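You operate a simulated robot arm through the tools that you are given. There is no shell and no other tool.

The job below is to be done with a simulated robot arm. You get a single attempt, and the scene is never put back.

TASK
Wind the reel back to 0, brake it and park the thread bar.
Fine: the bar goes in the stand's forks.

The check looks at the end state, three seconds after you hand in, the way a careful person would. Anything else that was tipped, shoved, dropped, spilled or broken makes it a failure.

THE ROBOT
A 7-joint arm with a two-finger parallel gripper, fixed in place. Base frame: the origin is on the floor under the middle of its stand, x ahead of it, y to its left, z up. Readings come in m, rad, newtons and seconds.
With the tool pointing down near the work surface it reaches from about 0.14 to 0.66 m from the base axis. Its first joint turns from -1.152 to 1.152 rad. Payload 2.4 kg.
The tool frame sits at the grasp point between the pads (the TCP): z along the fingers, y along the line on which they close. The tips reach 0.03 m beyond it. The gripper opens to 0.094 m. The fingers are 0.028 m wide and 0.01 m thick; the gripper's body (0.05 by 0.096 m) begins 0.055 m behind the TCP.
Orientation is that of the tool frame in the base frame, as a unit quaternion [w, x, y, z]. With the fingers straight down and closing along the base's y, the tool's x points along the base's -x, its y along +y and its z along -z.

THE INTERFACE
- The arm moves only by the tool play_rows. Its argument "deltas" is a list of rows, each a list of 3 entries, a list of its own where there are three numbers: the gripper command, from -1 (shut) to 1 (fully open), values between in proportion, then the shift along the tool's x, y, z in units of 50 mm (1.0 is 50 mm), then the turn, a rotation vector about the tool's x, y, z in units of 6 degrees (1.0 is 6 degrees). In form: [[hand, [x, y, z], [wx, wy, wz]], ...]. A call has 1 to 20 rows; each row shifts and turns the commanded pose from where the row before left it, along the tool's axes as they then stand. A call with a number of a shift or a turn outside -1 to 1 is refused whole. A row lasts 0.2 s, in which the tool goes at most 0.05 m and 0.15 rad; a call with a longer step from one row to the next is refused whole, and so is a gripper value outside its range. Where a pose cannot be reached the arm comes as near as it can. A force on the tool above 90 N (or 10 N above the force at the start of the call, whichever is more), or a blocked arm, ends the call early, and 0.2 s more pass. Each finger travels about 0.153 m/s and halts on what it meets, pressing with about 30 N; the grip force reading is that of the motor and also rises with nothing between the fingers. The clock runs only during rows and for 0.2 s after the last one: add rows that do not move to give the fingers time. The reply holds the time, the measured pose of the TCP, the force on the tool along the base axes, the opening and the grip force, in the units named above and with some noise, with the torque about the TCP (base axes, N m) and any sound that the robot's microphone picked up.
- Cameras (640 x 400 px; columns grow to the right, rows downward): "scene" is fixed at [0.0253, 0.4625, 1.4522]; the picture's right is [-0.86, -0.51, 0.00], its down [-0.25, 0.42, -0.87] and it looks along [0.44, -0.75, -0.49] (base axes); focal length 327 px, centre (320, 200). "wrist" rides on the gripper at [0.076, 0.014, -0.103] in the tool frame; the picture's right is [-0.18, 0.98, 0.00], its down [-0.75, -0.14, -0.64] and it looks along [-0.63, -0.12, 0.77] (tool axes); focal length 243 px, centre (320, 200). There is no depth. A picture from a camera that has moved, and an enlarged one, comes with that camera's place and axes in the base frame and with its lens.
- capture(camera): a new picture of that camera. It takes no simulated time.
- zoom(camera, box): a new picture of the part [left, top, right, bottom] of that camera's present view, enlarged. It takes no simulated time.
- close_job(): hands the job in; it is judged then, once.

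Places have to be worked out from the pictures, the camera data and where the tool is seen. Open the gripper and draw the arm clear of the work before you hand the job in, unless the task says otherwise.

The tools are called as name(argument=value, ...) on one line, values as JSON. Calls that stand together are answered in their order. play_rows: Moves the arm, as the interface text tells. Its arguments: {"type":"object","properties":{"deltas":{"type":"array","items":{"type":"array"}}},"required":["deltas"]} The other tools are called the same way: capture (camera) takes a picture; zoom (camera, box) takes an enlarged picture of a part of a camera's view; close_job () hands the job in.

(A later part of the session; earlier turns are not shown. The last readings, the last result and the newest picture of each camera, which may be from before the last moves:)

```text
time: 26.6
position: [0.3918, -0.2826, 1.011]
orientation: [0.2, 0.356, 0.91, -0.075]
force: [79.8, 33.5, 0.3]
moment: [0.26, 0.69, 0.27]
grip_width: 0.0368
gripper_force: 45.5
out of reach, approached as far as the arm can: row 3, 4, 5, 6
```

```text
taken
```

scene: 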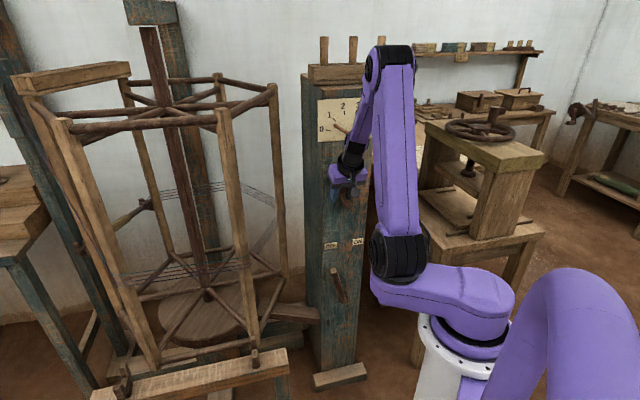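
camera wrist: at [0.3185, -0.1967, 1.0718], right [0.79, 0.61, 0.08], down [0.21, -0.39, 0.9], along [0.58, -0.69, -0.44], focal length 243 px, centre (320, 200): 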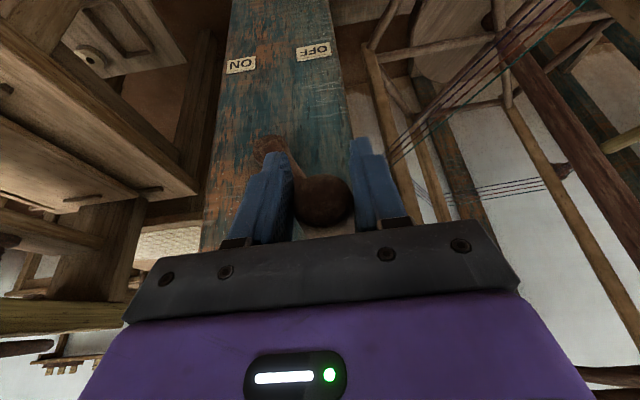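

The arm reported some rows out of reach near the top-left, and there is a high sideways force. I'll hold still for a moment and read the forces before continuing.

play_rows(deltas=[[-1, [0, 0, 0], [0, 0, 0]]])

zoom(camera="scene", box=[300, 80, 420, 220])

zoom(camera="wrist", box=[200, 100, 440, 260])

```text
time: 27.0
position: [0.3658, -0.3093, 1.0139]
orientation: [0.201, 0.387, 0.896, -0.088]
force: [-40.6, -17.5, 21.7]
moment: [-0.23, -1.33, -0.3]
grip_width: 0.037
gripper_force: 45.1
```

```text
2.86 times, centred on (360, 150) of scene
camera zoom: at [0.0237, 0.4621, 1.4524], right [-0.86, -0.5, 0.0], down [-0.25, 0.42, -0.87], along [0.44, -0.75, -0.49], focal length 934 px, centre (206, 343)
```

zoom: 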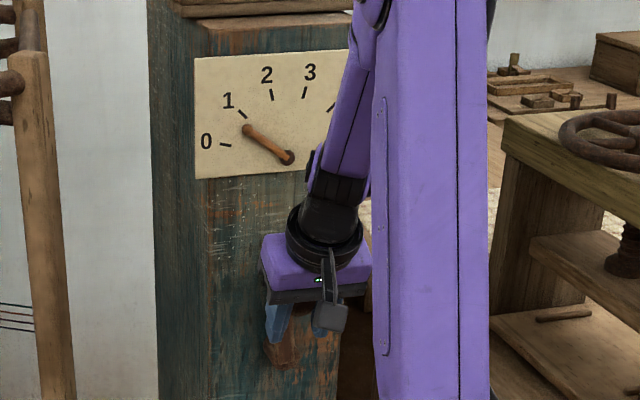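

```text
2.50 times, centred on (320, 180) of wrist
camera zoom: at [0.2983, -0.2175, 1.0732], right [0.83, 0.55, 0.08], down [0.18, -0.39, 0.9], along [0.53, -0.74, -0.42], focal length 606 px, centre (320, 250)
```

zoom: 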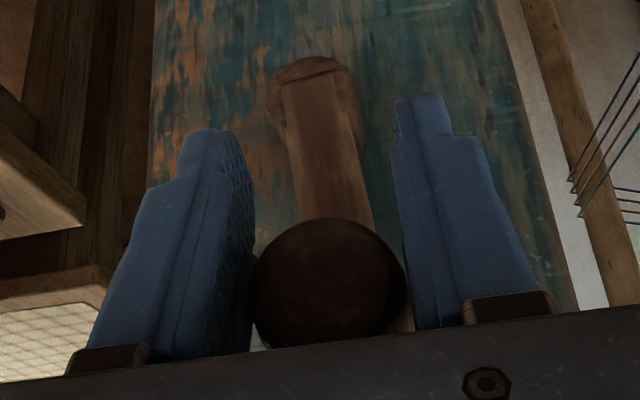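

The tool has slid toward the knob's end and is swinging a little with the reel's inertia. I'll hold still so it settles before regripping.

play_rows(deltas=[[-1, [0, 0, 0], [0, 0, 0]], [-1, [0, 0, 0], [0, 0, 0]], [-1, [0, 0, 0], [0, 0, 0]]])

capture(camera="scene")

zoom(camera="wrist", box=[200, 100, 440, 260])

```text
time: 27.8
position: [0.3702, -0.3022, 1.0146]
orientation: [0.2, 0.38, 0.899, -0.085]
force: [-28.7, 9.3, 25.6]
moment: [-0.12, -0.41, -0.17]
grip_width: 0.0369
gripper_force: 45.1
```

```text
taken
```

scene: 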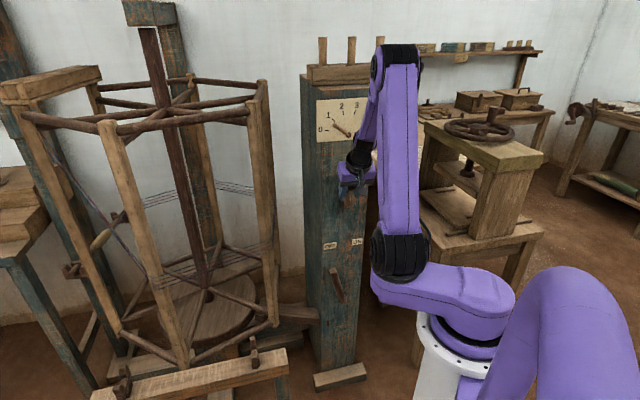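

```text
2.50 times, centred on (320, 180) of wrist
camera zoom: at [0.3019, -0.2119, 1.0745], right [0.82, 0.57, 0.08], down [0.18, -0.39, 0.9], along [0.54, -0.73, -0.42], focal length 606 px, centre (320, 250)
```

zoom: 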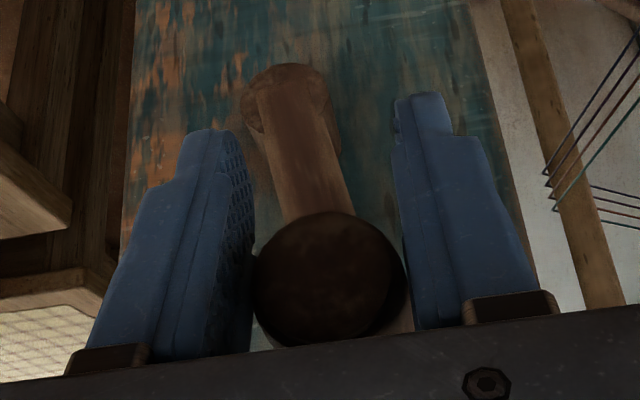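

The reel has settled at about 98° of crank travel, with the knob near 12 o'clock and the bar still in its hooks. The arm's elbow has drifted into an awkward configuration, so I'll let go of the knob and lift clear.

play_rows(deltas=[[0.2, [0, 0, 0], [0, 0, 0]], [0.6, [0, 0, 0], [0, 0, 0]], [0.6, [0, 0, -0.3], [0, 0, 0]], [0.6, [0, 0, -0.4], [0, 0, 0]], [0.6, [0, 0, -0.4], [0, 0, 0]], [0.6, [0, 0, 0], [0, 0, 0]]])

capture(camera="scene")

capture(camera="wrist")

```text
time: 29.2
position: [0.3378, -0.2856, 1.0568]
orientation: [0.2, 0.373, 0.902, -0.082]
force: [-0.1, -0.3, 0.0]
moment: [0.01, 0.04, 0.03]
grip_width: 0.0754
gripper_force: 0.0
out of reach, approached as far as the arm can: row 3, 4, 5
```

```text
taken
```

scene: 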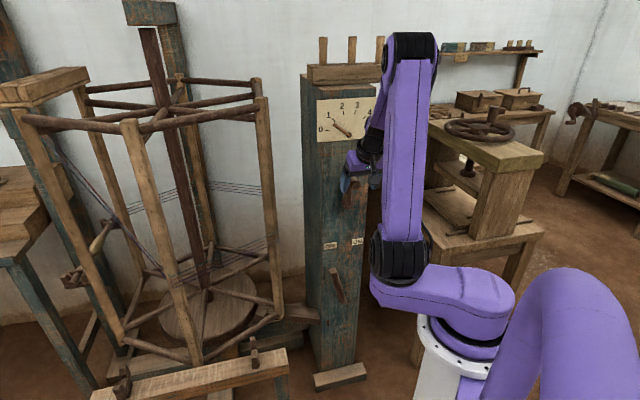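

```text
taken
camera wrist: at [0.2682, -0.1967, 1.1184], right [0.81, 0.58, 0.08], down [0.19, -0.39, 0.9], along [0.55, -0.72, -0.43], focal length 243 px, centre (320, 200)
```

wrist: 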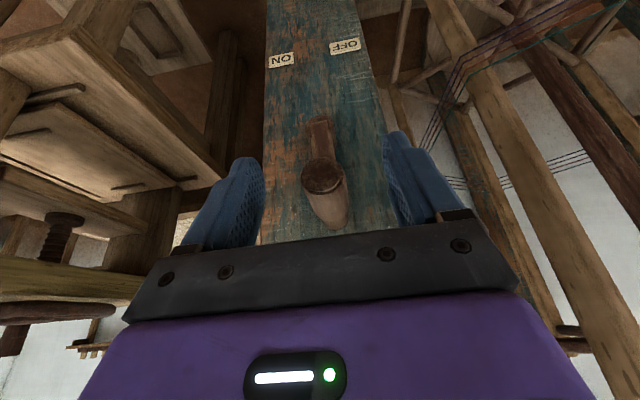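

The release was clean. I'll bring the tool upright and raise it well up, which also lets the elbow unfold, then check the arm and whether the reel is at rest.

play_rows(deltas=[[1, [0, 0, 0], [0, 0.834, 0]], [1, [0, 0, 0], [0, 0.834, 0]], [1, [0, 0, 0], [0, 0.834, 0]], [1, [0, 0, 0], [0, 0.834, 0]], [1, [0, 0, 0], [0, 0.834, 0]], [1, [0, 0, -0.8], [0, 0, 0]], [1, [0, 0, -0.8], [0, 0, 0]], [1, [0, 0, -0.8], [0, 0, 0]], [1, [0, 0, -0.8], [0, 0, 0]], [1, [0, 0, -0.8], [0, 0, 0]], [1, [0, 0, -0.8], [0, 0, 0]], [1, [0, 0, -0.8], [0, 0, 0]], [1, [0, 0, -0.8], [0, 0, 0]], [1, [0, 0, 0], [0, 0, 0]]])

capture(camera="scene")

capture(camera="wrist")

```text
time: 32.2
position: [0.175, -0.2171, 1.3167]
orientation: [0.182, 0.374, 0.907, -0.074]
force: [-0.6, 0.5, -0.3]
moment: [-0.01, -0.02, 0.0]
grip_width: 0.0939
gripper_force: 0.0
out of reach, approached as far as the arm can: row 1, 2, 3, 4, 5, 6, 7, 8, 9, 10
```

```text
taken
```

scene: 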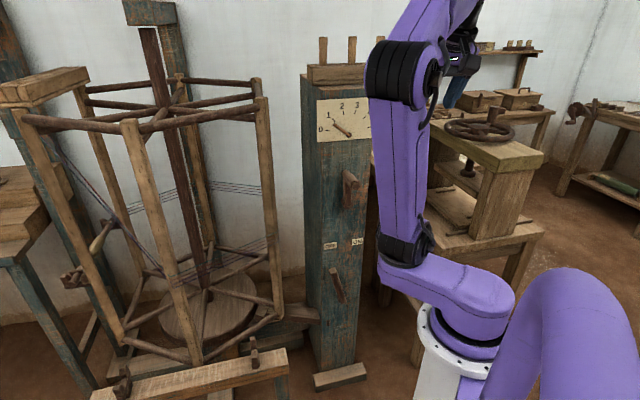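

```text
taken
camera wrist: at [0.1067, -0.1285, 1.3815], right [0.81, 0.58, 0.07], down [0.22, -0.42, 0.88], along [0.54, -0.7, -0.47], focal length 243 px, centre (320, 200)
```

wrist: 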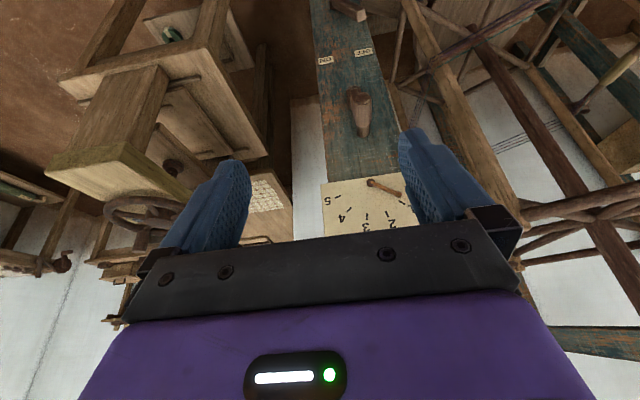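

The reel is at rest, in the same position as in the last picture. The arm is folded oddly, so I'll finish bringing the tool upright here in free air and then stretch it up and outward to unwind the elbow.

play_rows(deltas=[[1, [0, 0, -0.5], [0, 0.5, 0]], [1, [0, 0, -0.5], [0, 0.5, 0]], [1, [0, 0, -0.5], [0, 0.5, 0]], [1, [0, 0, -0.5], [0, 0.5, 0]], [1, [0, 0, -0.5], [0, 0.5, 0]], [1, [0, 0, -0.5], [0, 0.5, 0]], [1, [0, 0, 0], [0, 0, 0]]])

capture(camera="scene")

```text
time: 33.8
position: [0.1025, -0.1826, 1.3739]
orientation: [0.125, 0.377, 0.917, -0.036]
force: [0.3, -1.1, -0.3]
moment: [-0.02, 0.0, 0.01]
grip_width: 0.0939
gripper_force: 0.0
out of reach, approached as far as the arm can: row 1, 2, 3, 4, 5, 6
```

```text
taken
```

scene: 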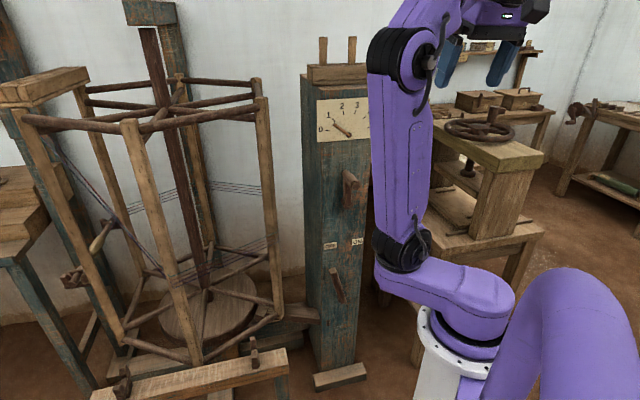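

The wrist seems to be at a joint limit with the hand too close to the base. I'll move the hand outward along base +x in free air so the forearm unfolds.

play_rows(deltas=[[1, [-0.548, 0.56, 0.162], [0, 0, 0]], [1, [-0.548, 0.56, 0.162], [0, 0, 0]], [1, [-0.548, 0.56, 0.162], [0, 0, 0]], [1, [-0.548, 0.56, 0.162], [0, 0, 0]], [1, [-0.548, 0.56, 0.162], [0, 0, 0]], [1, [0, 0, 0], [0, 0, 0]]])

capture(camera="scene")

```text
time: 35.2
position: [0.136, -0.1526, 1.3517]
orientation: [0.128, 0.378, 0.916, -0.036]
force: [-0.6, 0.2, -0.4]
moment: [-0.01, 0.02, -0.01]
grip_width: 0.094
gripper_force: 0.1
out of reach, approached as far as the arm can: row 1, 2, 3, 4, 5
```

```text
taken
```

scene: 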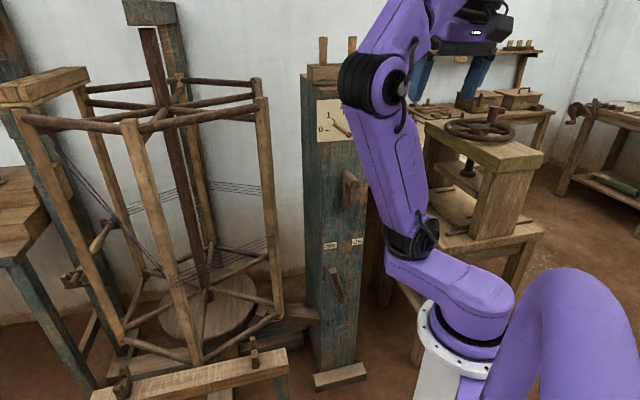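

It is still limited. The shoulder has turned toward +y while the hand is yawed the other way, so I'll turn the hand's yaw back to its starting direction to free the joints.

play_rows(deltas=[[1, [0, 0, 0], [0, 0, -1]], [1, [0, 0, 0], [0, 0, -1]], [1, [0, 0, 0], [0, 0, -1]], [1, [0, 0, 0], [0, 0, -1]], [1, [0, 0, 0], [0, 0, -1]], [1, [0, 0, 0], [0, 0, -1]], [1, [0, 0, 0], [0, 0, -1]], [1, [0, 0, 0], [0, 0, 0]]])

capture(camera="scene")

```text
time: 37.0
position: [0.1353, -0.1538, 1.3517]
orientation: [0.105, 0.023, 0.991, -0.08]
force: [-0.2, -0.5, 0.5]
moment: [0.0, 0.01, 0.0]
grip_width: 0.0941
gripper_force: 0.0
```

```text
taken
```

scene: 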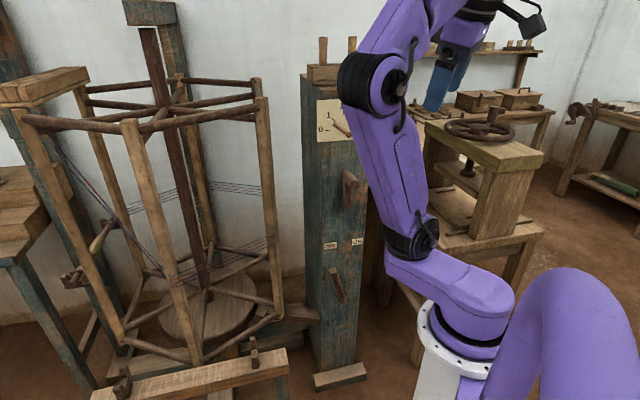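

The yaw turned freely, so the limit is elsewhere. I'll swing the hand toward +y in open air, staying well short of the camera, so the twisted shoulder can straighten.

play_rows(deltas=[[1, [-0.368, 0.814, -0.05], [0, 0, 0]], [1, [-0.368, 0.814, -0.05], [0, 0, 0]], [1, [-0.368, 0.814, -0.05], [0, 0, 0]], [1, [-0.368, 0.814, -0.05], [0, 0, 0]], [1, [0, 0, 0], [0, 0, 0]]])

capture(camera="scene")

```text
time: 38.2
position: [0.139, -0.1465, 1.3551]
orientation: [0.105, 0.024, 0.991, -0.08]
force: [-0.4, 0.2, -0.2]
moment: [0.02, -0.01, 0.01]
grip_width: 0.0939
gripper_force: 0.0
out of reach, approached as far as the arm can: row 1, 2, 3, 4
```

```text
taken
```

scene: 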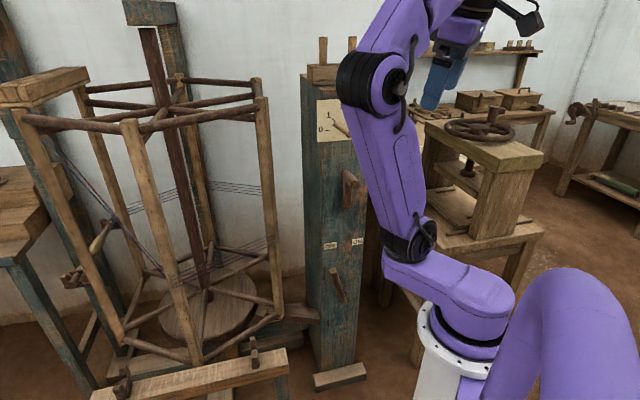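

Working through the link geometry, the wrist bend is at its limit because the hand is too high and too near the base. I'll bring the hand down and outward in free air to relieve it.

play_rows(deltas=[[1, [-0.416, 0.16, 0.894], [0, 0, 0]], [1, [-0.416, 0.16, 0.894], [0, 0, 0]], [1, [-0.416, 0.16, 0.894], [0, 0, 0]], [1, [-0.416, 0.16, 0.894], [0, 0, 0]], [1, [0, 0, 0], [0, 0, 0]]])

capture(camera="scene")

```text
time: 39.1
position: [0.1431, -0.1139, 1.2321]
orientation: [0.09, 0.019, 0.991, -0.094]
force: [-4.1, -14.3, 42.2]
moment: [1.34, 0.07, 0.12]
grip_width: 0.0814
gripper_force: 0.0
out of reach, approached as far as the arm can: row 1, 2, 3, 4
stopped in row 4: the force on the tool passed its limit at 196 N (the readings are from after the stop); the commanded pose is now the measured one
```

```text
taken
```

scene: 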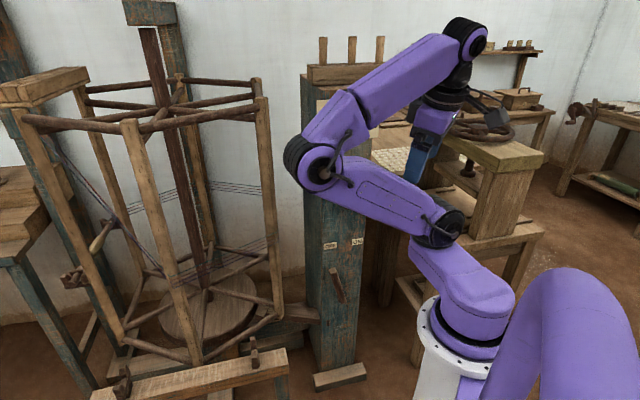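

The wrong-way elbow made the fingers touch the arm's own link, and the guard stopped it. Before moving again I'll zoom in to understand the arm's shape.

zoom(camera="scene", box=[270, 0, 550, 200])

zoom(camera="scene", box=[380, 180, 640, 400])

capture(camera="wrist")

```text
2.00 times, centred on (410, 100) of scene
camera zoom: at [0.0252, 0.4625, 1.4522], right [-0.86, -0.51, 0.0], down [-0.25, 0.42, -0.87], along [0.44, -0.75, -0.49], focal length 654 px, centre (140, 400)
```

zoom: 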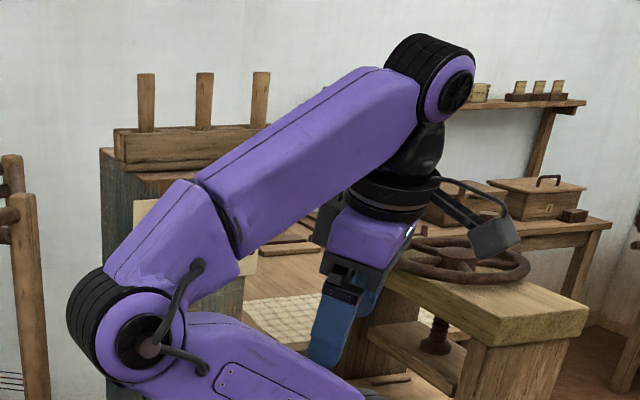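

```text
1.82 times, centred on (510, 290) of scene
camera zoom: at [0.0252, 0.4625, 1.4522], right [-0.86, -0.51, 0.0], down [-0.25, 0.42, -0.87], along [0.44, -0.75, -0.49], focal length 595 px, centre (-26, 36)
```

zoom: 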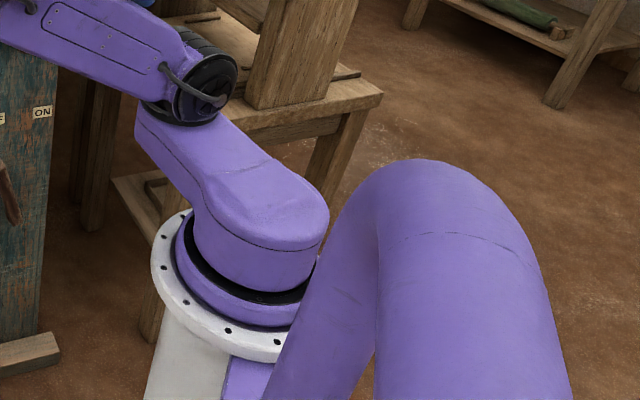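

```text
taken
camera wrist: at [0.0523, -0.079, 1.3149], right [0.23, 0.96, -0.15], down [0.62, -0.03, 0.78], along [0.75, -0.27, -0.6], focal length 243 px, centre (320, 200)
```

wrist: 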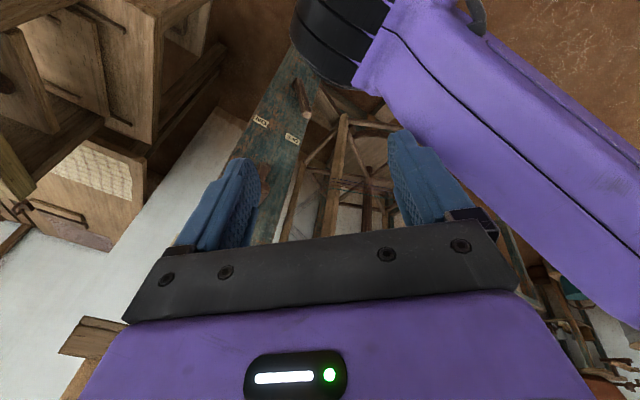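

Now the arm's structure is clear: it has two vertical axes, one at the base and one at the end of the offset link, and then pitch joints. The wrist had moved right over the second axis with the heading turned about 80° the wrong way. I'll move the hand away from the links along the arm's present heading (toward -x, -y) in free air to get away from that singular spot.

play_rows(deltas=[[1, [0.22, -0.336, -0.03], [0, 0, 0]], [1, [0.44, -0.672, -0.06], [0, 0, 0]], [1, [0.44, -0.672, -0.06], [0, 0, 0]], [1, [0.44, -0.672, -0.06], [0, 0, 0]], [1, [0, 0, 0], [0, 0, 0]]])

capture(camera="scene")

```text
time: 40.3
position: [0.0903, -0.1621, 1.2409]
orientation: [0.093, 0.02, 0.991, -0.091]
force: [-0.8, -0.4, -0.2]
moment: [-0.02, -0.01, -0.01]
grip_width: 0.0938
gripper_force: 0.1
out of reach, approached as far as the arm can: row 2, 3, 4
```

```text
taken
```

scene: 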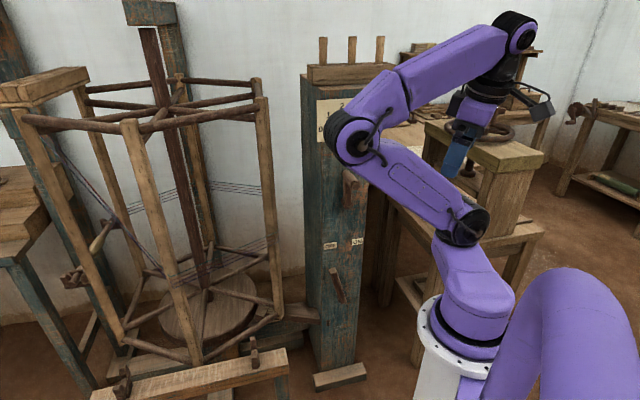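

The wrist is still right over the second axis and its bend looks limited. I'll tip the fingers outward along the arm's heading while moving out, which should relieve the wrist.

play_rows(deltas=[[1, [0, 0, 0], [0.8, 0.55, -0.26]], [1, [0, 0, 0], [0.8, 0.55, -0.26]], [1, [0, 0, 0], [0.8, 0.55, -0.26]], [1, [0, 0, 0], [0.8, 0.55, -0.26]], [1, [0, 0, 0], [0, 0, 0]]])

capture(camera="scene")

```text
time: 41.5
position: [0.0928, -0.1625, 1.2412]
orientation: [-0.032, -0.009, 0.966, -0.255]
force: [-0.2, -0.4, 0.1]
moment: [0.06, -0.02, -0.02]
grip_width: 0.0938
gripper_force: 0.0
out of reach, approached as far as the arm can: row 3
```

```text
taken
```

scene: 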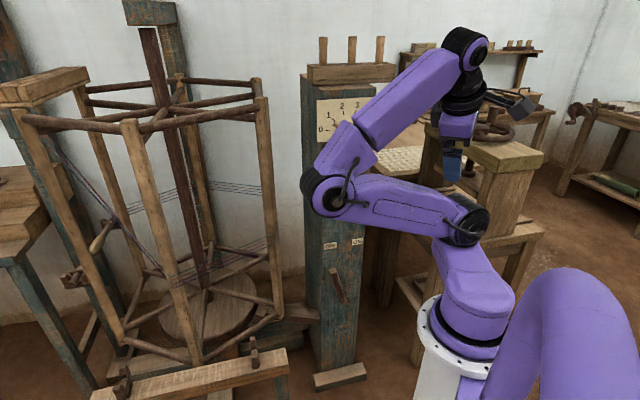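

That turn was mostly reachable. Now I'll push the hand further out along the arm's heading.

play_rows(deltas=[[1, [0.4, -0.508, 0.318], [0, 0, 0]], [1, [0.4, -0.508, 0.318], [0, 0, 0]], [1, [0.4, -0.508, 0.318], [0, 0, 0]], [1, [0.4, -0.508, 0.318], [0, 0, 0]], [1, [0, 0, 0], [0, 0, 0]]])

capture(camera="scene")

```text
time: 42.7
position: [0.0121, -0.283, 1.2399]
orientation: [-0.032, -0.009, 0.967, -0.254]
force: [0.6, 0.8, 0.4]
moment: [-0.01, -0.03, 0.0]
grip_width: 0.0937
gripper_force: 0.0
```

```text
taken
```

scene: 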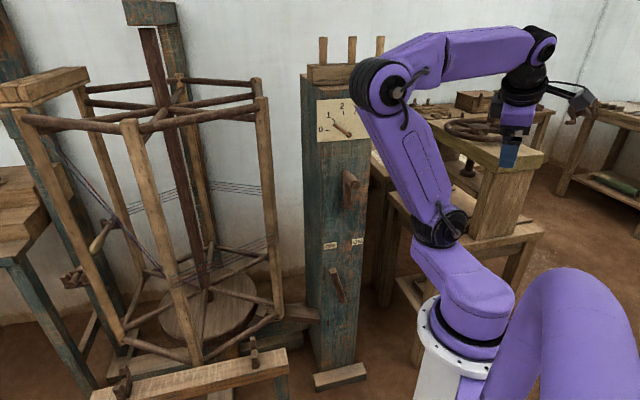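

It is free again. Next I'll shift slightly outward and sweep the hand around the shoulder toward +x, keeping away from the singular spot.

play_rows(deltas=[[1, [0, -0.522, 0.296], [0, 0, 0]], [1, [0, -0.522, 0.296], [0, 0, 0]], [1, [-0.797, -0.027, -0.046], [0, 0, 0]], [1, [-0.797, -0.027, -0.046], [0, 0, 0]], [1, [-0.797, -0.027, -0.046], [0, 0, 0]], [1, [0, 0, 0], [0, 0, 0]]])

capture(camera="scene")

```text
time: 44.1
position: [0.0165, -0.2987, 1.2045]
orientation: [-0.03, -0.009, 0.966, -0.255]
force: [-0.4, 0.4, -0.5]
moment: [0.01, 0.02, 0.01]
grip_width: 0.0939
gripper_force: 0.0
out of reach, approached as far as the arm can: row 1, 2, 3, 4, 5
```

```text
taken
```

scene: 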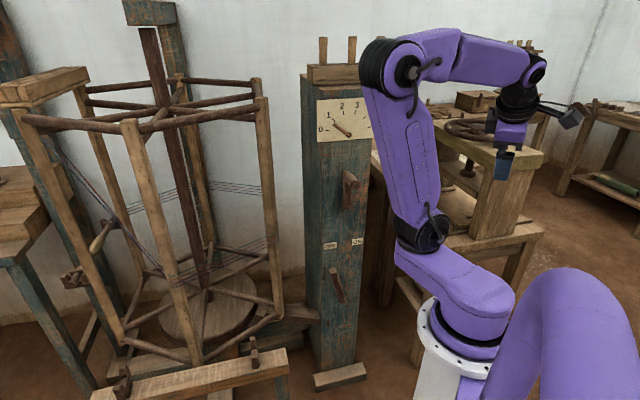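

It is limited again. The hand's roll relative to the arm's heading is about 120°, so I'll unwind that first by yawing the hand, then test a small +x step.

play_rows(deltas=[[1, [0, 0, 0], [0, 0, 1]], [1, [0, 0, 0], [0, 0, 1]], [1, [0, 0, 0], [0, 0, 1]], [1, [0, 0, 0], [0, 0, 1]], [1, [0, 0, 0], [0, 0, 1]], [1, [0, 0, 0], [0, 0, 1]], [1, [0, 0, 0], [0, 0, 0]]])

capture(camera="scene")

capture(camera="wrist")

```text
time: 45.7
position: [0.0144, -0.2986, 1.205]
orientation: [0.05, 0.291, 0.922, -0.252]
force: [0.2, 0.1, 0.0]
moment: [-0.02, -0.03, 0.02]
grip_width: 0.0941
gripper_force: 0.1
```

```text
taken
```

scene: 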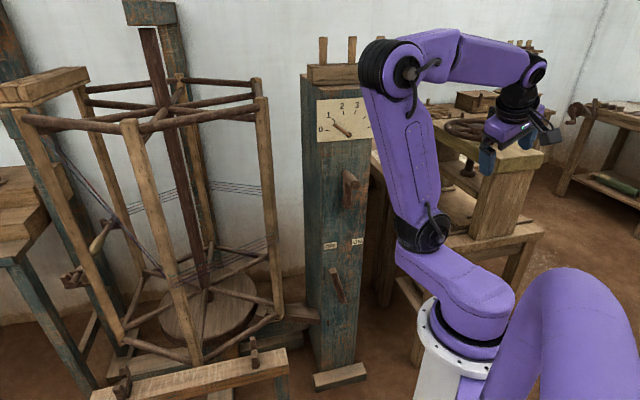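

```text
taken
camera wrist: at [-0.034, -0.1991, 1.2697], right [0.7, 0.6, -0.38], down [0.58, -0.17, 0.8], along [0.41, -0.78, -0.46], focal length 243 px, centre (320, 200)
```

wrist: 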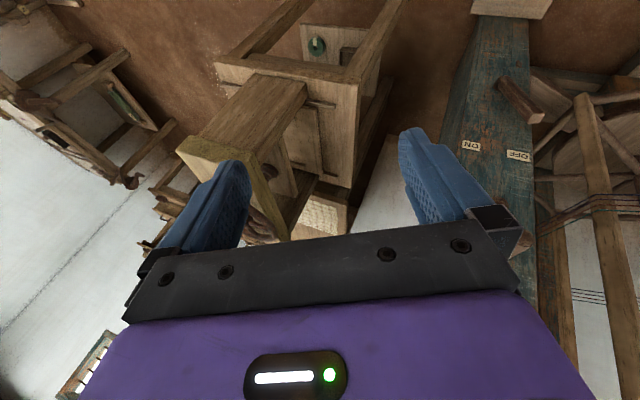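

The roll was fine. Testing a small +x move now.

play_rows(deltas=[[1, [-0.496, 0.337, -0.033], [0, 0, 0]], [1, [-0.496, 0.337, -0.033], [0, 0, 0]], [1, [0, 0, 0], [0, 0, 0]]])

```text
time: 46.5
position: [0.0284, -0.2787, 1.1893]
orientation: [0.049, 0.292, 0.922, -0.251]
force: [-0.9, 0.0, -0.4]
moment: [-0.02, -0.02, -0.01]
grip_width: 0.0942
gripper_force: 0.0
out of reach, approached as far as the arm can: row 1, 2
```

A pure +x step is still restricted. I'll try a motion that is exactly a rotation of the base joint, with the hand swinging around the base axis and its yaw turning along.

play_rows(deltas=[[1, [-0.452, 0.37, -0.06], [-0.239, -0.435, -0.869]], [1, [-0.452, 0.37, -0.06], [-0.239, -0.435, -0.869]], [1, [-0.452, 0.37, -0.06], [-0.239, -0.435, -0.869]], [1, [0, 0, 0], [0, 0, 0]]])

capture(camera="scene")

```text
time: 47.5
position: [0.1134, -0.2612, 1.188]
orientation: [0.088, 0.143, 0.956, -0.241]
force: [-0.2, -1.1, 1.1]
moment: [0.0, 0.05, 0.02]
grip_width: 0.0939
gripper_force: 0.1
```

```text
taken
```

scene: 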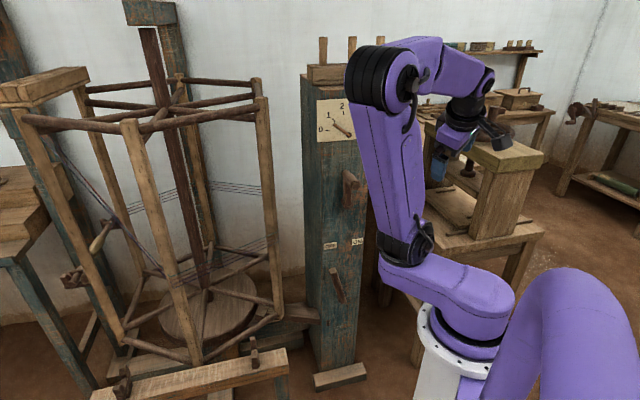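

That pure base rotation worked, so the second vertical joint is the one at its limit. Now I'll command a pure rotation about that second axis, near (0.131, -0.013), to unwind it.

play_rows(deltas=[[1, [-0.5, 0.132, 0.07], [-0.237, -0.436, -0.869]], [1, [-0.5, 0.132, 0.07], [-0.237, -0.436, -0.869]], [1, [-0.5, 0.132, 0.07], [-0.237, -0.436, -0.869]], [1, [-0.5, 0.132, 0.07], [-0.237, -0.436, -0.869]], [1, [0, 0, 0], [0, 0, 0]]])

capture(camera="scene")

```text
time: 48.7
position: [0.2189, -0.2525, 1.19]
orientation: [0.136, -0.059, 0.965, -0.217]
force: [0.0, -0.3, 0.5]
moment: [0.0, 0.02, 0.03]
grip_width: 0.0939
gripper_force: 0.0
```

```text
taken
```

scene: 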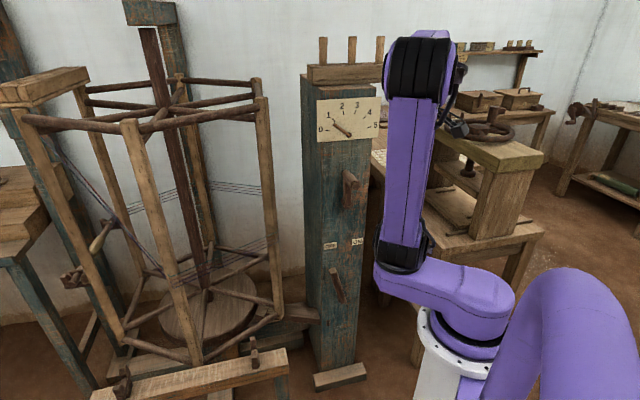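

That worked without any limit. I'll continue the same pure rotation about the second axis for about 60° more, which keeps the hand in open space well short of the reel.

play_rows(deltas=[[1, [-0.53, 0.139, 0.075], [-0.237, -0.435, -0.869]], [1, [-0.53, 0.139, 0.075], [-0.237, -0.435, -0.869]], [1, [-0.53, 0.139, 0.075], [-0.237, -0.435, -0.869]], [1, [-0.53, 0.139, 0.075], [-0.237, -0.435, -0.869]], [1, [-0.53, 0.139, 0.075], [-0.237, -0.435, -0.869]], [1, [-0.53, 0.139, 0.075], [-0.237, -0.435, -0.869]], [1, [-0.53, 0.139, 0.075], [-0.237, -0.435, -0.869]], [1, [-0.53, 0.139, 0.075], [-0.237, -0.435, -0.869]], [1, [0, 0, 0], [0, 0, 0]]])

capture(camera="scene")

```text
time: 50.7
position: [0.3806, -0.1133, 1.1886]
orientation: [0.213, -0.447, 0.857, -0.143]
force: [-0.5, -0.7, -0.2]
moment: [0.02, -0.02, -0.01]
grip_width: 0.0941
gripper_force: 0.0
```

```text
taken
```

scene: 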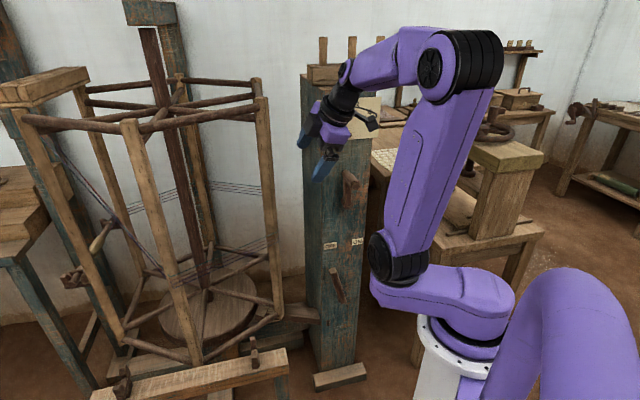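

The elbow is back in its normal shape. Next I'll roll the hand so its camera side faces the robot again, and reduce the tilt.

play_rows(deltas=[[1, [0, 0, 0], [0, 0, 1]], [1, [0, 0, 0], [0, 0, 1]], [1, [0, 0, 0], [0, 0, 1]], [1, [0, 0, 0], [0, 0, 1]], [1, [0, 0, 0], [0, 0, 1]], [1, [0, 0, 0], [0, 0, 1]], [1, [0, 0, 0], [0, 0, 1]], [1, [0, 0, 0], [0, 0, 1]], [1, [0, 0, 0], [0, 0, 1]], [1, [0, 0, 0], [0, 0, 1]], [1, [0, 0, 0], [0, 0, 1]], [1, [0, 0, 0], [0, 0, 1]], [1, [0, 0, 0], [0, 0, 1]], [1, [0, 0, 0], [0, 0, 0]]])

capture(camera="scene")

```text
time: 53.7
position: [0.3811, -0.1139, 1.1887]
orientation: [0.255, 0.194, 0.947, 0.023]
force: [0.7, 0.0, -0.7]
moment: [-0.01, 0.0, 0.03]
grip_width: 0.0939
gripper_force: 0.1
```

```text
taken
```

scene: 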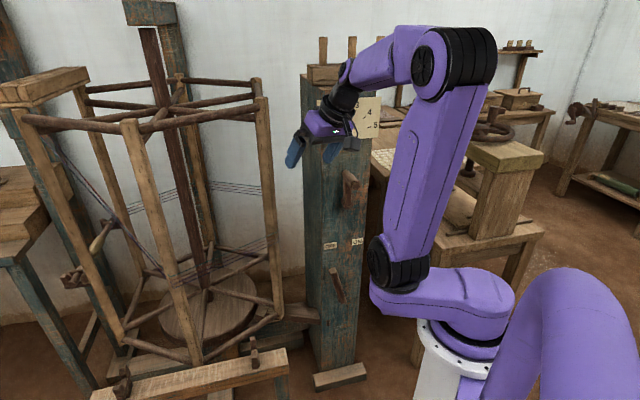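

The roll succeeded. Now I'll bring the tool vertical.

play_rows(deltas=[[1, [0, 0, 0], [0.285, 0.949, 0]], [1, [0, 0, 0], [0.285, 0.949, 0]], [1, [0, 0, 0], [0.285, 0.949, 0]], [1, [0, 0, 0], [0.285, 0.949, 0]], [1, [0, 0, 0], [0.285, 0.949, 0]], [1, [0, 0, 0], [0, 0, 0]]])

capture(camera="scene")

```text
time: 55.1
position: [0.3699, -0.1241, 1.1832]
orientation: [0.188, 0.196, 0.962, 0.017]
force: [0.1, -0.2, 0.2]
moment: [0.04, 0.0, 0.0]
grip_width: 0.0941
gripper_force: 0.1
out of reach, approached as far as the arm can: row 2, 3, 4, 5
```

```text
taken
```

scene: 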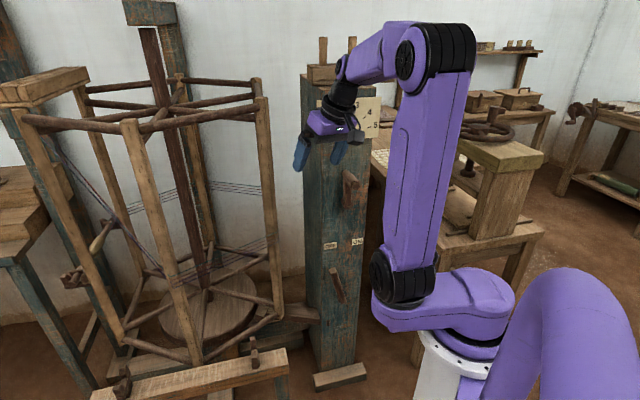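

The second vertical joint keeps drifting to its limit, but pure rotations about either vertical axis execute exactly. I'll alternate them to re-centre the shoulder, starting with +30° about the second axis at roughly (0.102, 0.077).

play_rows(deltas=[[1, [-0.11, 0.684, 0.12], [-0.355, 0.106, -0.928]], [1, [-0.11, 0.684, 0.12], [-0.355, 0.106, -0.928]], [1, [-0.11, 0.684, 0.12], [-0.355, 0.106, -0.928]], [1, [-0.11, 0.684, 0.12], [-0.355, 0.106, -0.928]], [1, [-0.11, 0.684, 0.12], [-0.355, 0.106, -0.928]], [1, [0, 0, 0], [0, 0, 0]]])

capture(camera="scene")

```text
time: 56.5
position: [0.434, 0.0389, 1.1828]
orientation: [0.179, -0.06, 0.98, 0.064]
force: [0.7, 0.2, 0.0]
moment: [0.01, 0.0, -0.01]
grip_width: 0.0938
gripper_force: 0.0
```

```text
taken
```

scene: 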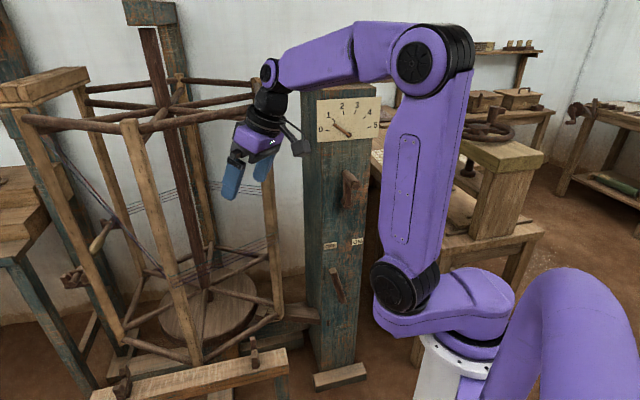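

The rotation about the second axis was exact and the base joint barely moved. Next I'll rotate -48° purely about the base axis.

play_rows(deltas=[[1, [0.058, -0.904, -0.126], [0.355, -0.106, 0.928]], [1, [0.058, -0.904, -0.126], [0.355, -0.106, 0.928]], [1, [0.058, -0.904, -0.126], [0.355, -0.106, 0.928]], [1, [0.058, -0.904, -0.126], [0.355, -0.106, 0.928]], [1, [0.058, -0.904, -0.126], [0.355, -0.106, 0.928]], [1, [0.058, -0.904, -0.126], [0.355, -0.106, 0.928]], [1, [0.058, -0.904, -0.126], [0.355, -0.106, 0.928]], [1, [0.058, -0.904, -0.126], [0.355, -0.106, 0.928]], [1, [0, 0, 0], [0, 0, 0]]])

capture(camera="scene")

```text
time: 58.5
position: [0.3164, -0.2988, 1.1831]
orientation: [0.19, 0.345, 0.919, -0.013]
force: [-0.1, -0.5, -1.0]
moment: [0.01, -0.01, 0.0]
grip_width: 0.0939
gripper_force: 0.1
```

```text
taken
```

scene: 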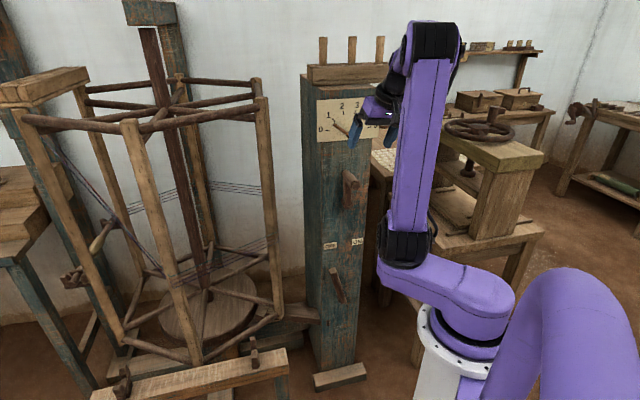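

It came out as planned, with the base joint now near -8°. I'll repeat the pair: +36° about the second axis, then about -30° about the base, to finish centring.

play_rows(deltas=[[1, [-0.124, 0.693, 0.128], [-0.358, 0.107, -0.927]], [1, [-0.124, 0.693, 0.128], [-0.358, 0.107, -0.927]], [1, [-0.124, 0.693, 0.128], [-0.358, 0.107, -0.927]], [1, [-0.124, 0.693, 0.128], [-0.358, 0.107, -0.927]], [1, [-0.124, 0.693, 0.128], [-0.358, 0.107, -0.927]], [1, [-0.124, 0.693, 0.128], [-0.358, 0.107, -0.927]], [1, [0, 0, 0], [0, 0, 0]], [1, [0.183, -0.843, -0.168], [0.322, -0.096, 0.834]], [1, [0.183, -0.843, -0.168], [0.322, -0.096, 0.834]], [1, [0.183, -0.843, -0.168], [0.322, -0.096, 0.834]], [1, [0.183, -0.843, -0.168], [0.322, -0.096, 0.834]], [1, [0.183, -0.843, -0.168], [0.322, -0.096, 0.834]], [1, [0, 0, 0], [0, 0, 0]]])

capture(camera="scene")

capture(camera="wrist")

```text
time: 61.3
position: [0.3384, -0.3226, 1.1815]
orientation: [0.19, 0.272, 0.943, 0.002]
force: [-1.1, -0.1, 0.4]
moment: [0.01, 0.0, -0.02]
grip_width: 0.0943
gripper_force: 0.1
```

```text
taken
```

scene: 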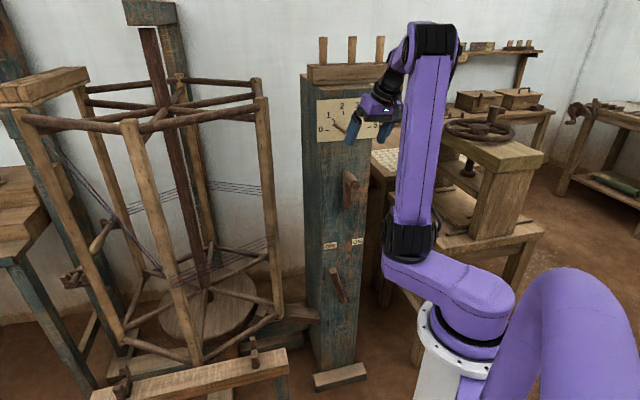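

```text
taken
camera wrist: at [0.2495, -0.2611, 1.2513], right [0.65, 0.74, 0.17], down [0.29, -0.44, 0.85], along [0.71, -0.5, -0.5], focal length 243 px, centre (320, 200)
```

wrist: 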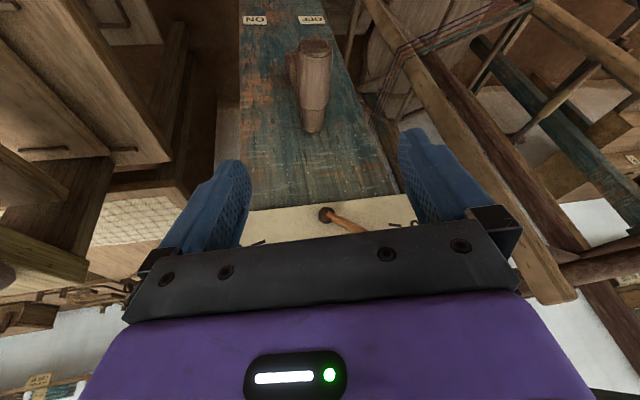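

The arm is healthier, but the second joint is still at about -50°. I'll retract slightly, then do another exact rotation about the second axis near (0.126, -0.026).

play_rows(deltas=[[1, [0.647, 0.423, -0.2], [0, 0, 0]], [1, [0.647, 0.423, -0.2], [0, 0, 0]], [1, [0, 0, 0], [0, 0, 0]], [1, [-0.15, 0.566, 0.123], [-0.357, 0.107, -0.926]], [1, [-0.15, 0.566, 0.123], [-0.357, 0.107, -0.926]], [1, [-0.15, 0.566, 0.123], [-0.357, 0.107, -0.926]], [1, [-0.15, 0.566, 0.123], [-0.357, 0.107, -0.926]], [1, [-0.15, 0.566, 0.123], [-0.357, 0.107, -0.926]], [1, [-0.15, 0.566, 0.123], [-0.357, 0.107, -0.926]], [1, [0, 0, 0], [0, 0, 0]]])

capture(camera="scene")

```text
time: 63.5
position: [0.4014, -0.102, 1.1814]
orientation: [0.179, -0.035, 0.981, 0.061]
force: [-0.4, 1.1, 0.1]
moment: [-0.03, -0.02, -0.01]
grip_width: 0.094
gripper_force: 0.0
```

```text
taken
```

scene: 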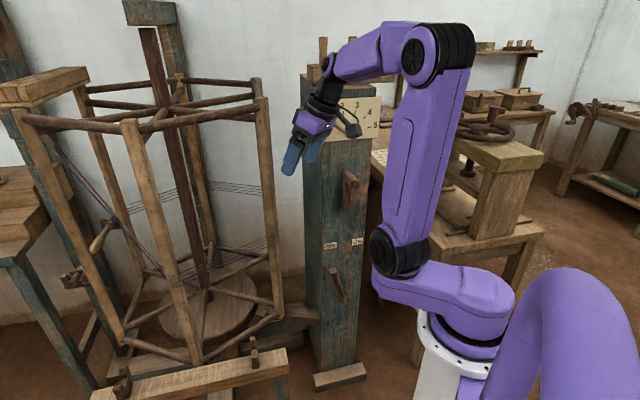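

The solver shares turns between the two vertical joints, so I'll use a different trick. I'll swing to +y about the base and level the tool, then translate back toward -y at constant yaw, which drives the second joint back toward centre.

play_rows(deltas=[[1, [-0.198, 0.828, 0.172], [-0.355, 0.107, -0.927]], [1, [-0.198, 0.828, 0.172], [-0.355, 0.107, -0.927]], [1, [-0.198, 0.828, 0.172], [-0.355, 0.107, -0.927]], [1, [-0.198, 0.828, 0.172], [-0.355, 0.107, -0.927]], [1, [0, 0, 0], [0.262, 0.87, 0]], [1, [0, 0, 0], [0.262, 0.87, 0]], [1, [0, 0, 0], [0.262, 0.87, 0]], [1, [0, 0, 0], [0.262, 0.87, 0]], [1, [0, 0, 0], [0, 0, 0]]])

capture(camera="scene")

```text
time: 65.5
position: [0.4094, 0.0695, 1.1723]
orientation: [0.114, -0.242, 0.96, 0.085]
force: [-0.2, 0.0, -0.1]
moment: [-0.01, 0.02, 0.01]
grip_width: 0.0942
gripper_force: 0.0
out of reach, approached as far as the arm can: row 6, 7, 8
```

```text
taken
```

scene: 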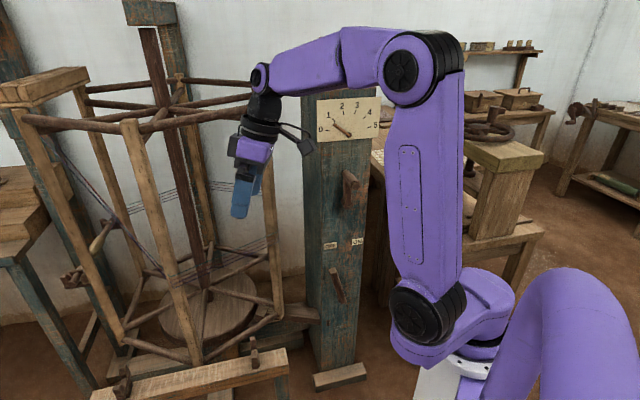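

The base joint reached its +66° stop, which explains the block. A translation toward -y at constant yaw brings both vertical joints back the right way, so I'll do that now in open air to about (0.30, -0.27).

play_rows(deltas=[[1, [0.613, -0.605, -0.234], [0, 0, 0]], [1, [0.613, -0.605, -0.234], [0, 0, 0]], [1, [0.613, -0.605, -0.234], [0, 0, 0]], [1, [0.613, -0.605, -0.234], [0, 0, 0]], [1, [0.613, -0.605, -0.234], [0, 0, 0]], [1, [0.613, -0.605, -0.234], [0, 0, 0]], [1, [0.613, -0.605, -0.234], [0, 0, 0]], [1, [0.613, -0.605, -0.234], [0, 0, 0]], [1, [0, 0, 0], [0, 0, 0]]])

capture(camera="scene")

```text
time: 67.5
position: [0.299, -0.2711, 1.1727]
orientation: [0.114, -0.241, 0.96, 0.085]
force: [0.2, -0.1, -0.2]
moment: [-0.03, 0.0, 0.01]
grip_width: 0.0941
gripper_force: 0.0
```

```text
taken
```

scene: 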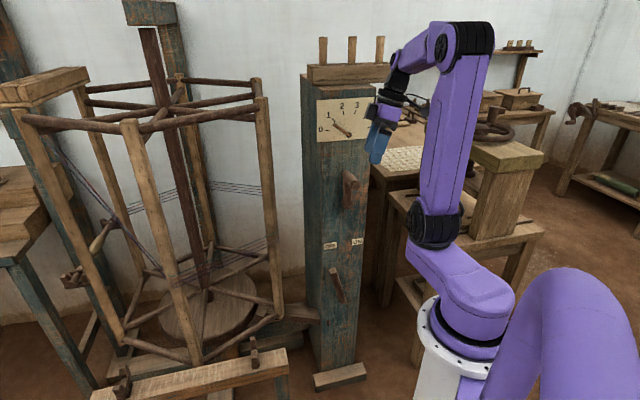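

The base joint is now at about -42° and the second joint is near centre, which is what I wanted. I'll yaw the hand to face the post and level it while keeping the wrist in place.

play_rows(deltas=[[1, [0, 0, 0], [0, 0, 1]], [1, [0, 0, 0], [0, 0, 1]], [1, [0, 0, 0], [0, 0, 1]], [1, [0, 0, 0], [0, 0, 1]], [1, [0, 0, 0], [0, 0, 1]], [1, [0, 0, 0], [0, 0, 1]], [1, [0, 0, 0], [0, 0, 1]], [1, [0, 0, 0], [0, 0, 1]], [1, [0, 0, 0], [0, 0, 1]], [1, [0, 0, 0], [0, 0, 1]], [1, [0, 0, 0], [0, 0, 1]], [1, [0, 0, 0], [0, 0, 1]], [1, [-0.03, -0.374, -0.054], [0.906, -0.073, 0]], [1, [-0.03, -0.374, -0.054], [0.906, -0.073, 0]], [1, [-0.03, -0.374, -0.054], [0.906, -0.073, 0]], [1, [0, 0, 0], [0, 0, 0]]])

capture(camera="scene")

capture(camera="wrist")

```text
time: 70.9
position: [0.2901, -0.2808, 1.1587]
orientation: [0.047, 0.369, 0.92, 0.126]
force: [0.0, -0.7, 1.0]
moment: [0.02, 0.02, 0.03]
grip_width: 0.0941
gripper_force: 0.2
out of reach, approached as far as the arm can: row 13, 14, 15
```

```text
taken
```

scene: 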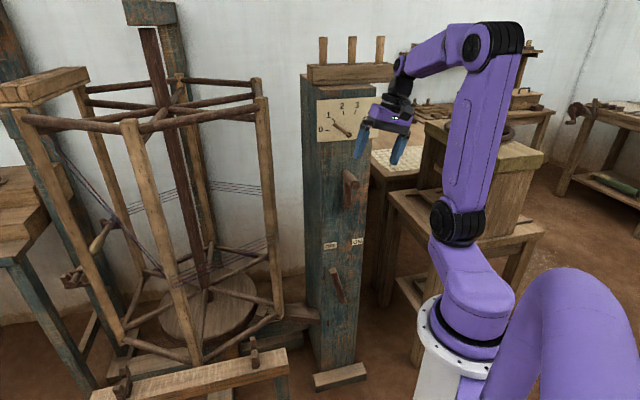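

```text
taken
camera wrist: at [0.2266, -0.2396, 1.2625], right [0.79, 0.56, 0.26], down [0.34, -0.75, 0.58], along [0.52, -0.37, -0.77], focal length 243 px, centre (320, 200)
```

wrist: 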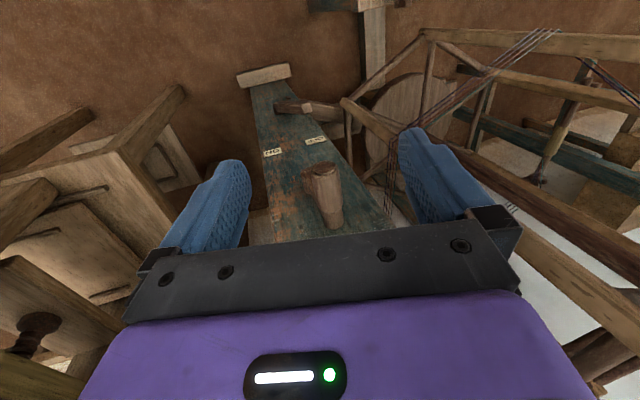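

The block recurs whenever I try to remove a 15-16° sideways lean, so the forearm-roll joint must be at its limit with the wrist flipped over. I'll un-flip it in free space, and first swing about the base axis by +60° to an open area.

play_rows(deltas=[[1, [0.038, 0.815, 0.225], [0.007, 0.266, -0.965]], [1, [0.038, 0.815, 0.225], [0.007, 0.266, -0.965]], [1, [0.038, 0.815, 0.225], [0.007, 0.266, -0.965]], [1, [0.038, 0.815, 0.225], [0.007, 0.266, -0.965]], [1, [0.038, 0.815, 0.225], [0.007, 0.266, -0.965]], [1, [0.038, 0.815, 0.225], [0.007, 0.266, -0.965]], [1, [0.038, 0.815, 0.225], [0.007, 0.266, -0.965]], [1, [0.038, 0.815, 0.225], [0.007, 0.266, -0.965]], [1, [0.038, 0.815, 0.225], [0.007, 0.266, -0.965]], [1, [0.038, 0.815, 0.225], [0.007, 0.266, -0.965]], [1, [0, 0, 0], [0, 0, 0]]])

capture(camera="scene")

zoom(camera="scene", box=[200, 0, 480, 200])

```text
time: 73.3
position: [0.3888, 0.1119, 1.1608]
orientation: [-0.021, -0.142, 0.981, 0.133]
force: [0.4, 0.3, 0.4]
moment: [0.0, 0.01, -0.01]
grip_width: 0.0943
gripper_force: 0.1
```

```text
taken
```

scene: 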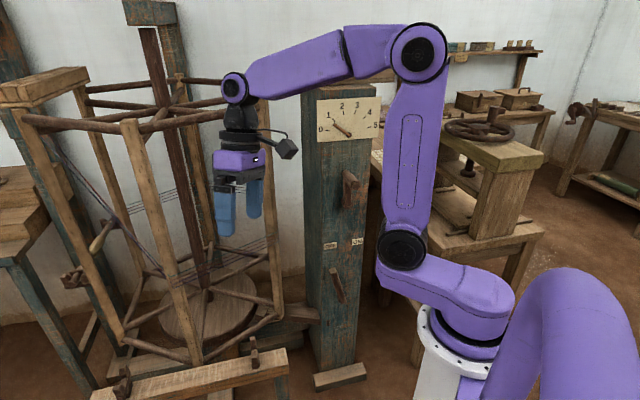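

```text
2.00 times, centred on (340, 100) of scene
camera zoom: at [0.0253, 0.4625, 1.4522], right [-0.86, -0.51, 0.0], down [-0.25, 0.42, -0.87], along [0.44, -0.75, -0.49], focal length 654 px, centre (280, 400)
```

zoom: 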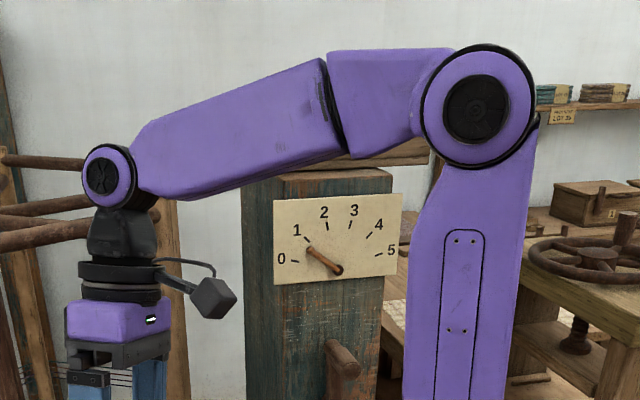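

The wrist geometry matches: forearm roll is about 164° with the wrist pitched the negative way. I'll pitch the tool up about the wrist toward the forearm line, in clear air beside the reel, as the first part of the un-flip.

play_rows(deltas=[[1, [-0.417, -0.035, -0.022], [0.083, -0.996, 0]], [1, [-0.417, -0.035, -0.022], [0.083, -0.996, 0]], [1, [-0.417, -0.035, -0.022], [0.083, -0.996, 0]], [1, [-0.417, -0.035, -0.022], [0.083, -0.996, 0]], [1, [-0.417, -0.035, -0.022], [0.083, -0.996, 0]], [1, [-0.417, -0.035, -0.022], [0.083, -0.996, 0]], [1, [-0.417, -0.035, -0.022], [0.083, -0.996, 0]], [1, [-0.417, -0.035, -0.022], [0.083, -0.996, 0]], [1, [-0.417, -0.035, -0.022], [0.083, -0.996, 0]], [1, [-0.417, -0.035, -0.022], [0.083, -0.996, 0]], [1, [0, 0, 0], [0, 0, 0]]])

capture(camera="scene")

```text
time: 75.7
position: [0.5671, 0.1212, 1.2524]
orientation: [0.477, -0.056, 0.866, 0.143]
force: [0.1, -0.4, 0.0]
moment: [-0.01, -0.02, -0.02]
grip_width: 0.0943
gripper_force: 0.2
```

```text
taken
```

scene: 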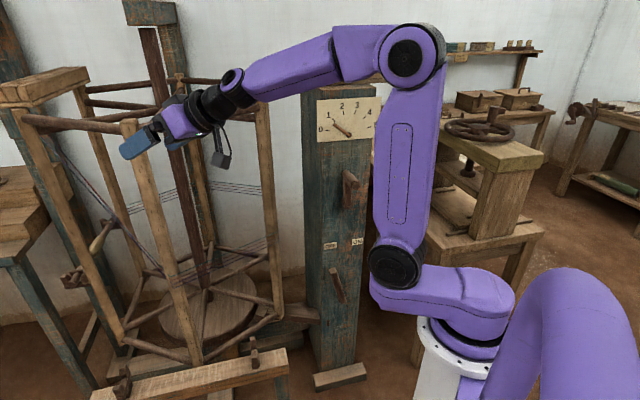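

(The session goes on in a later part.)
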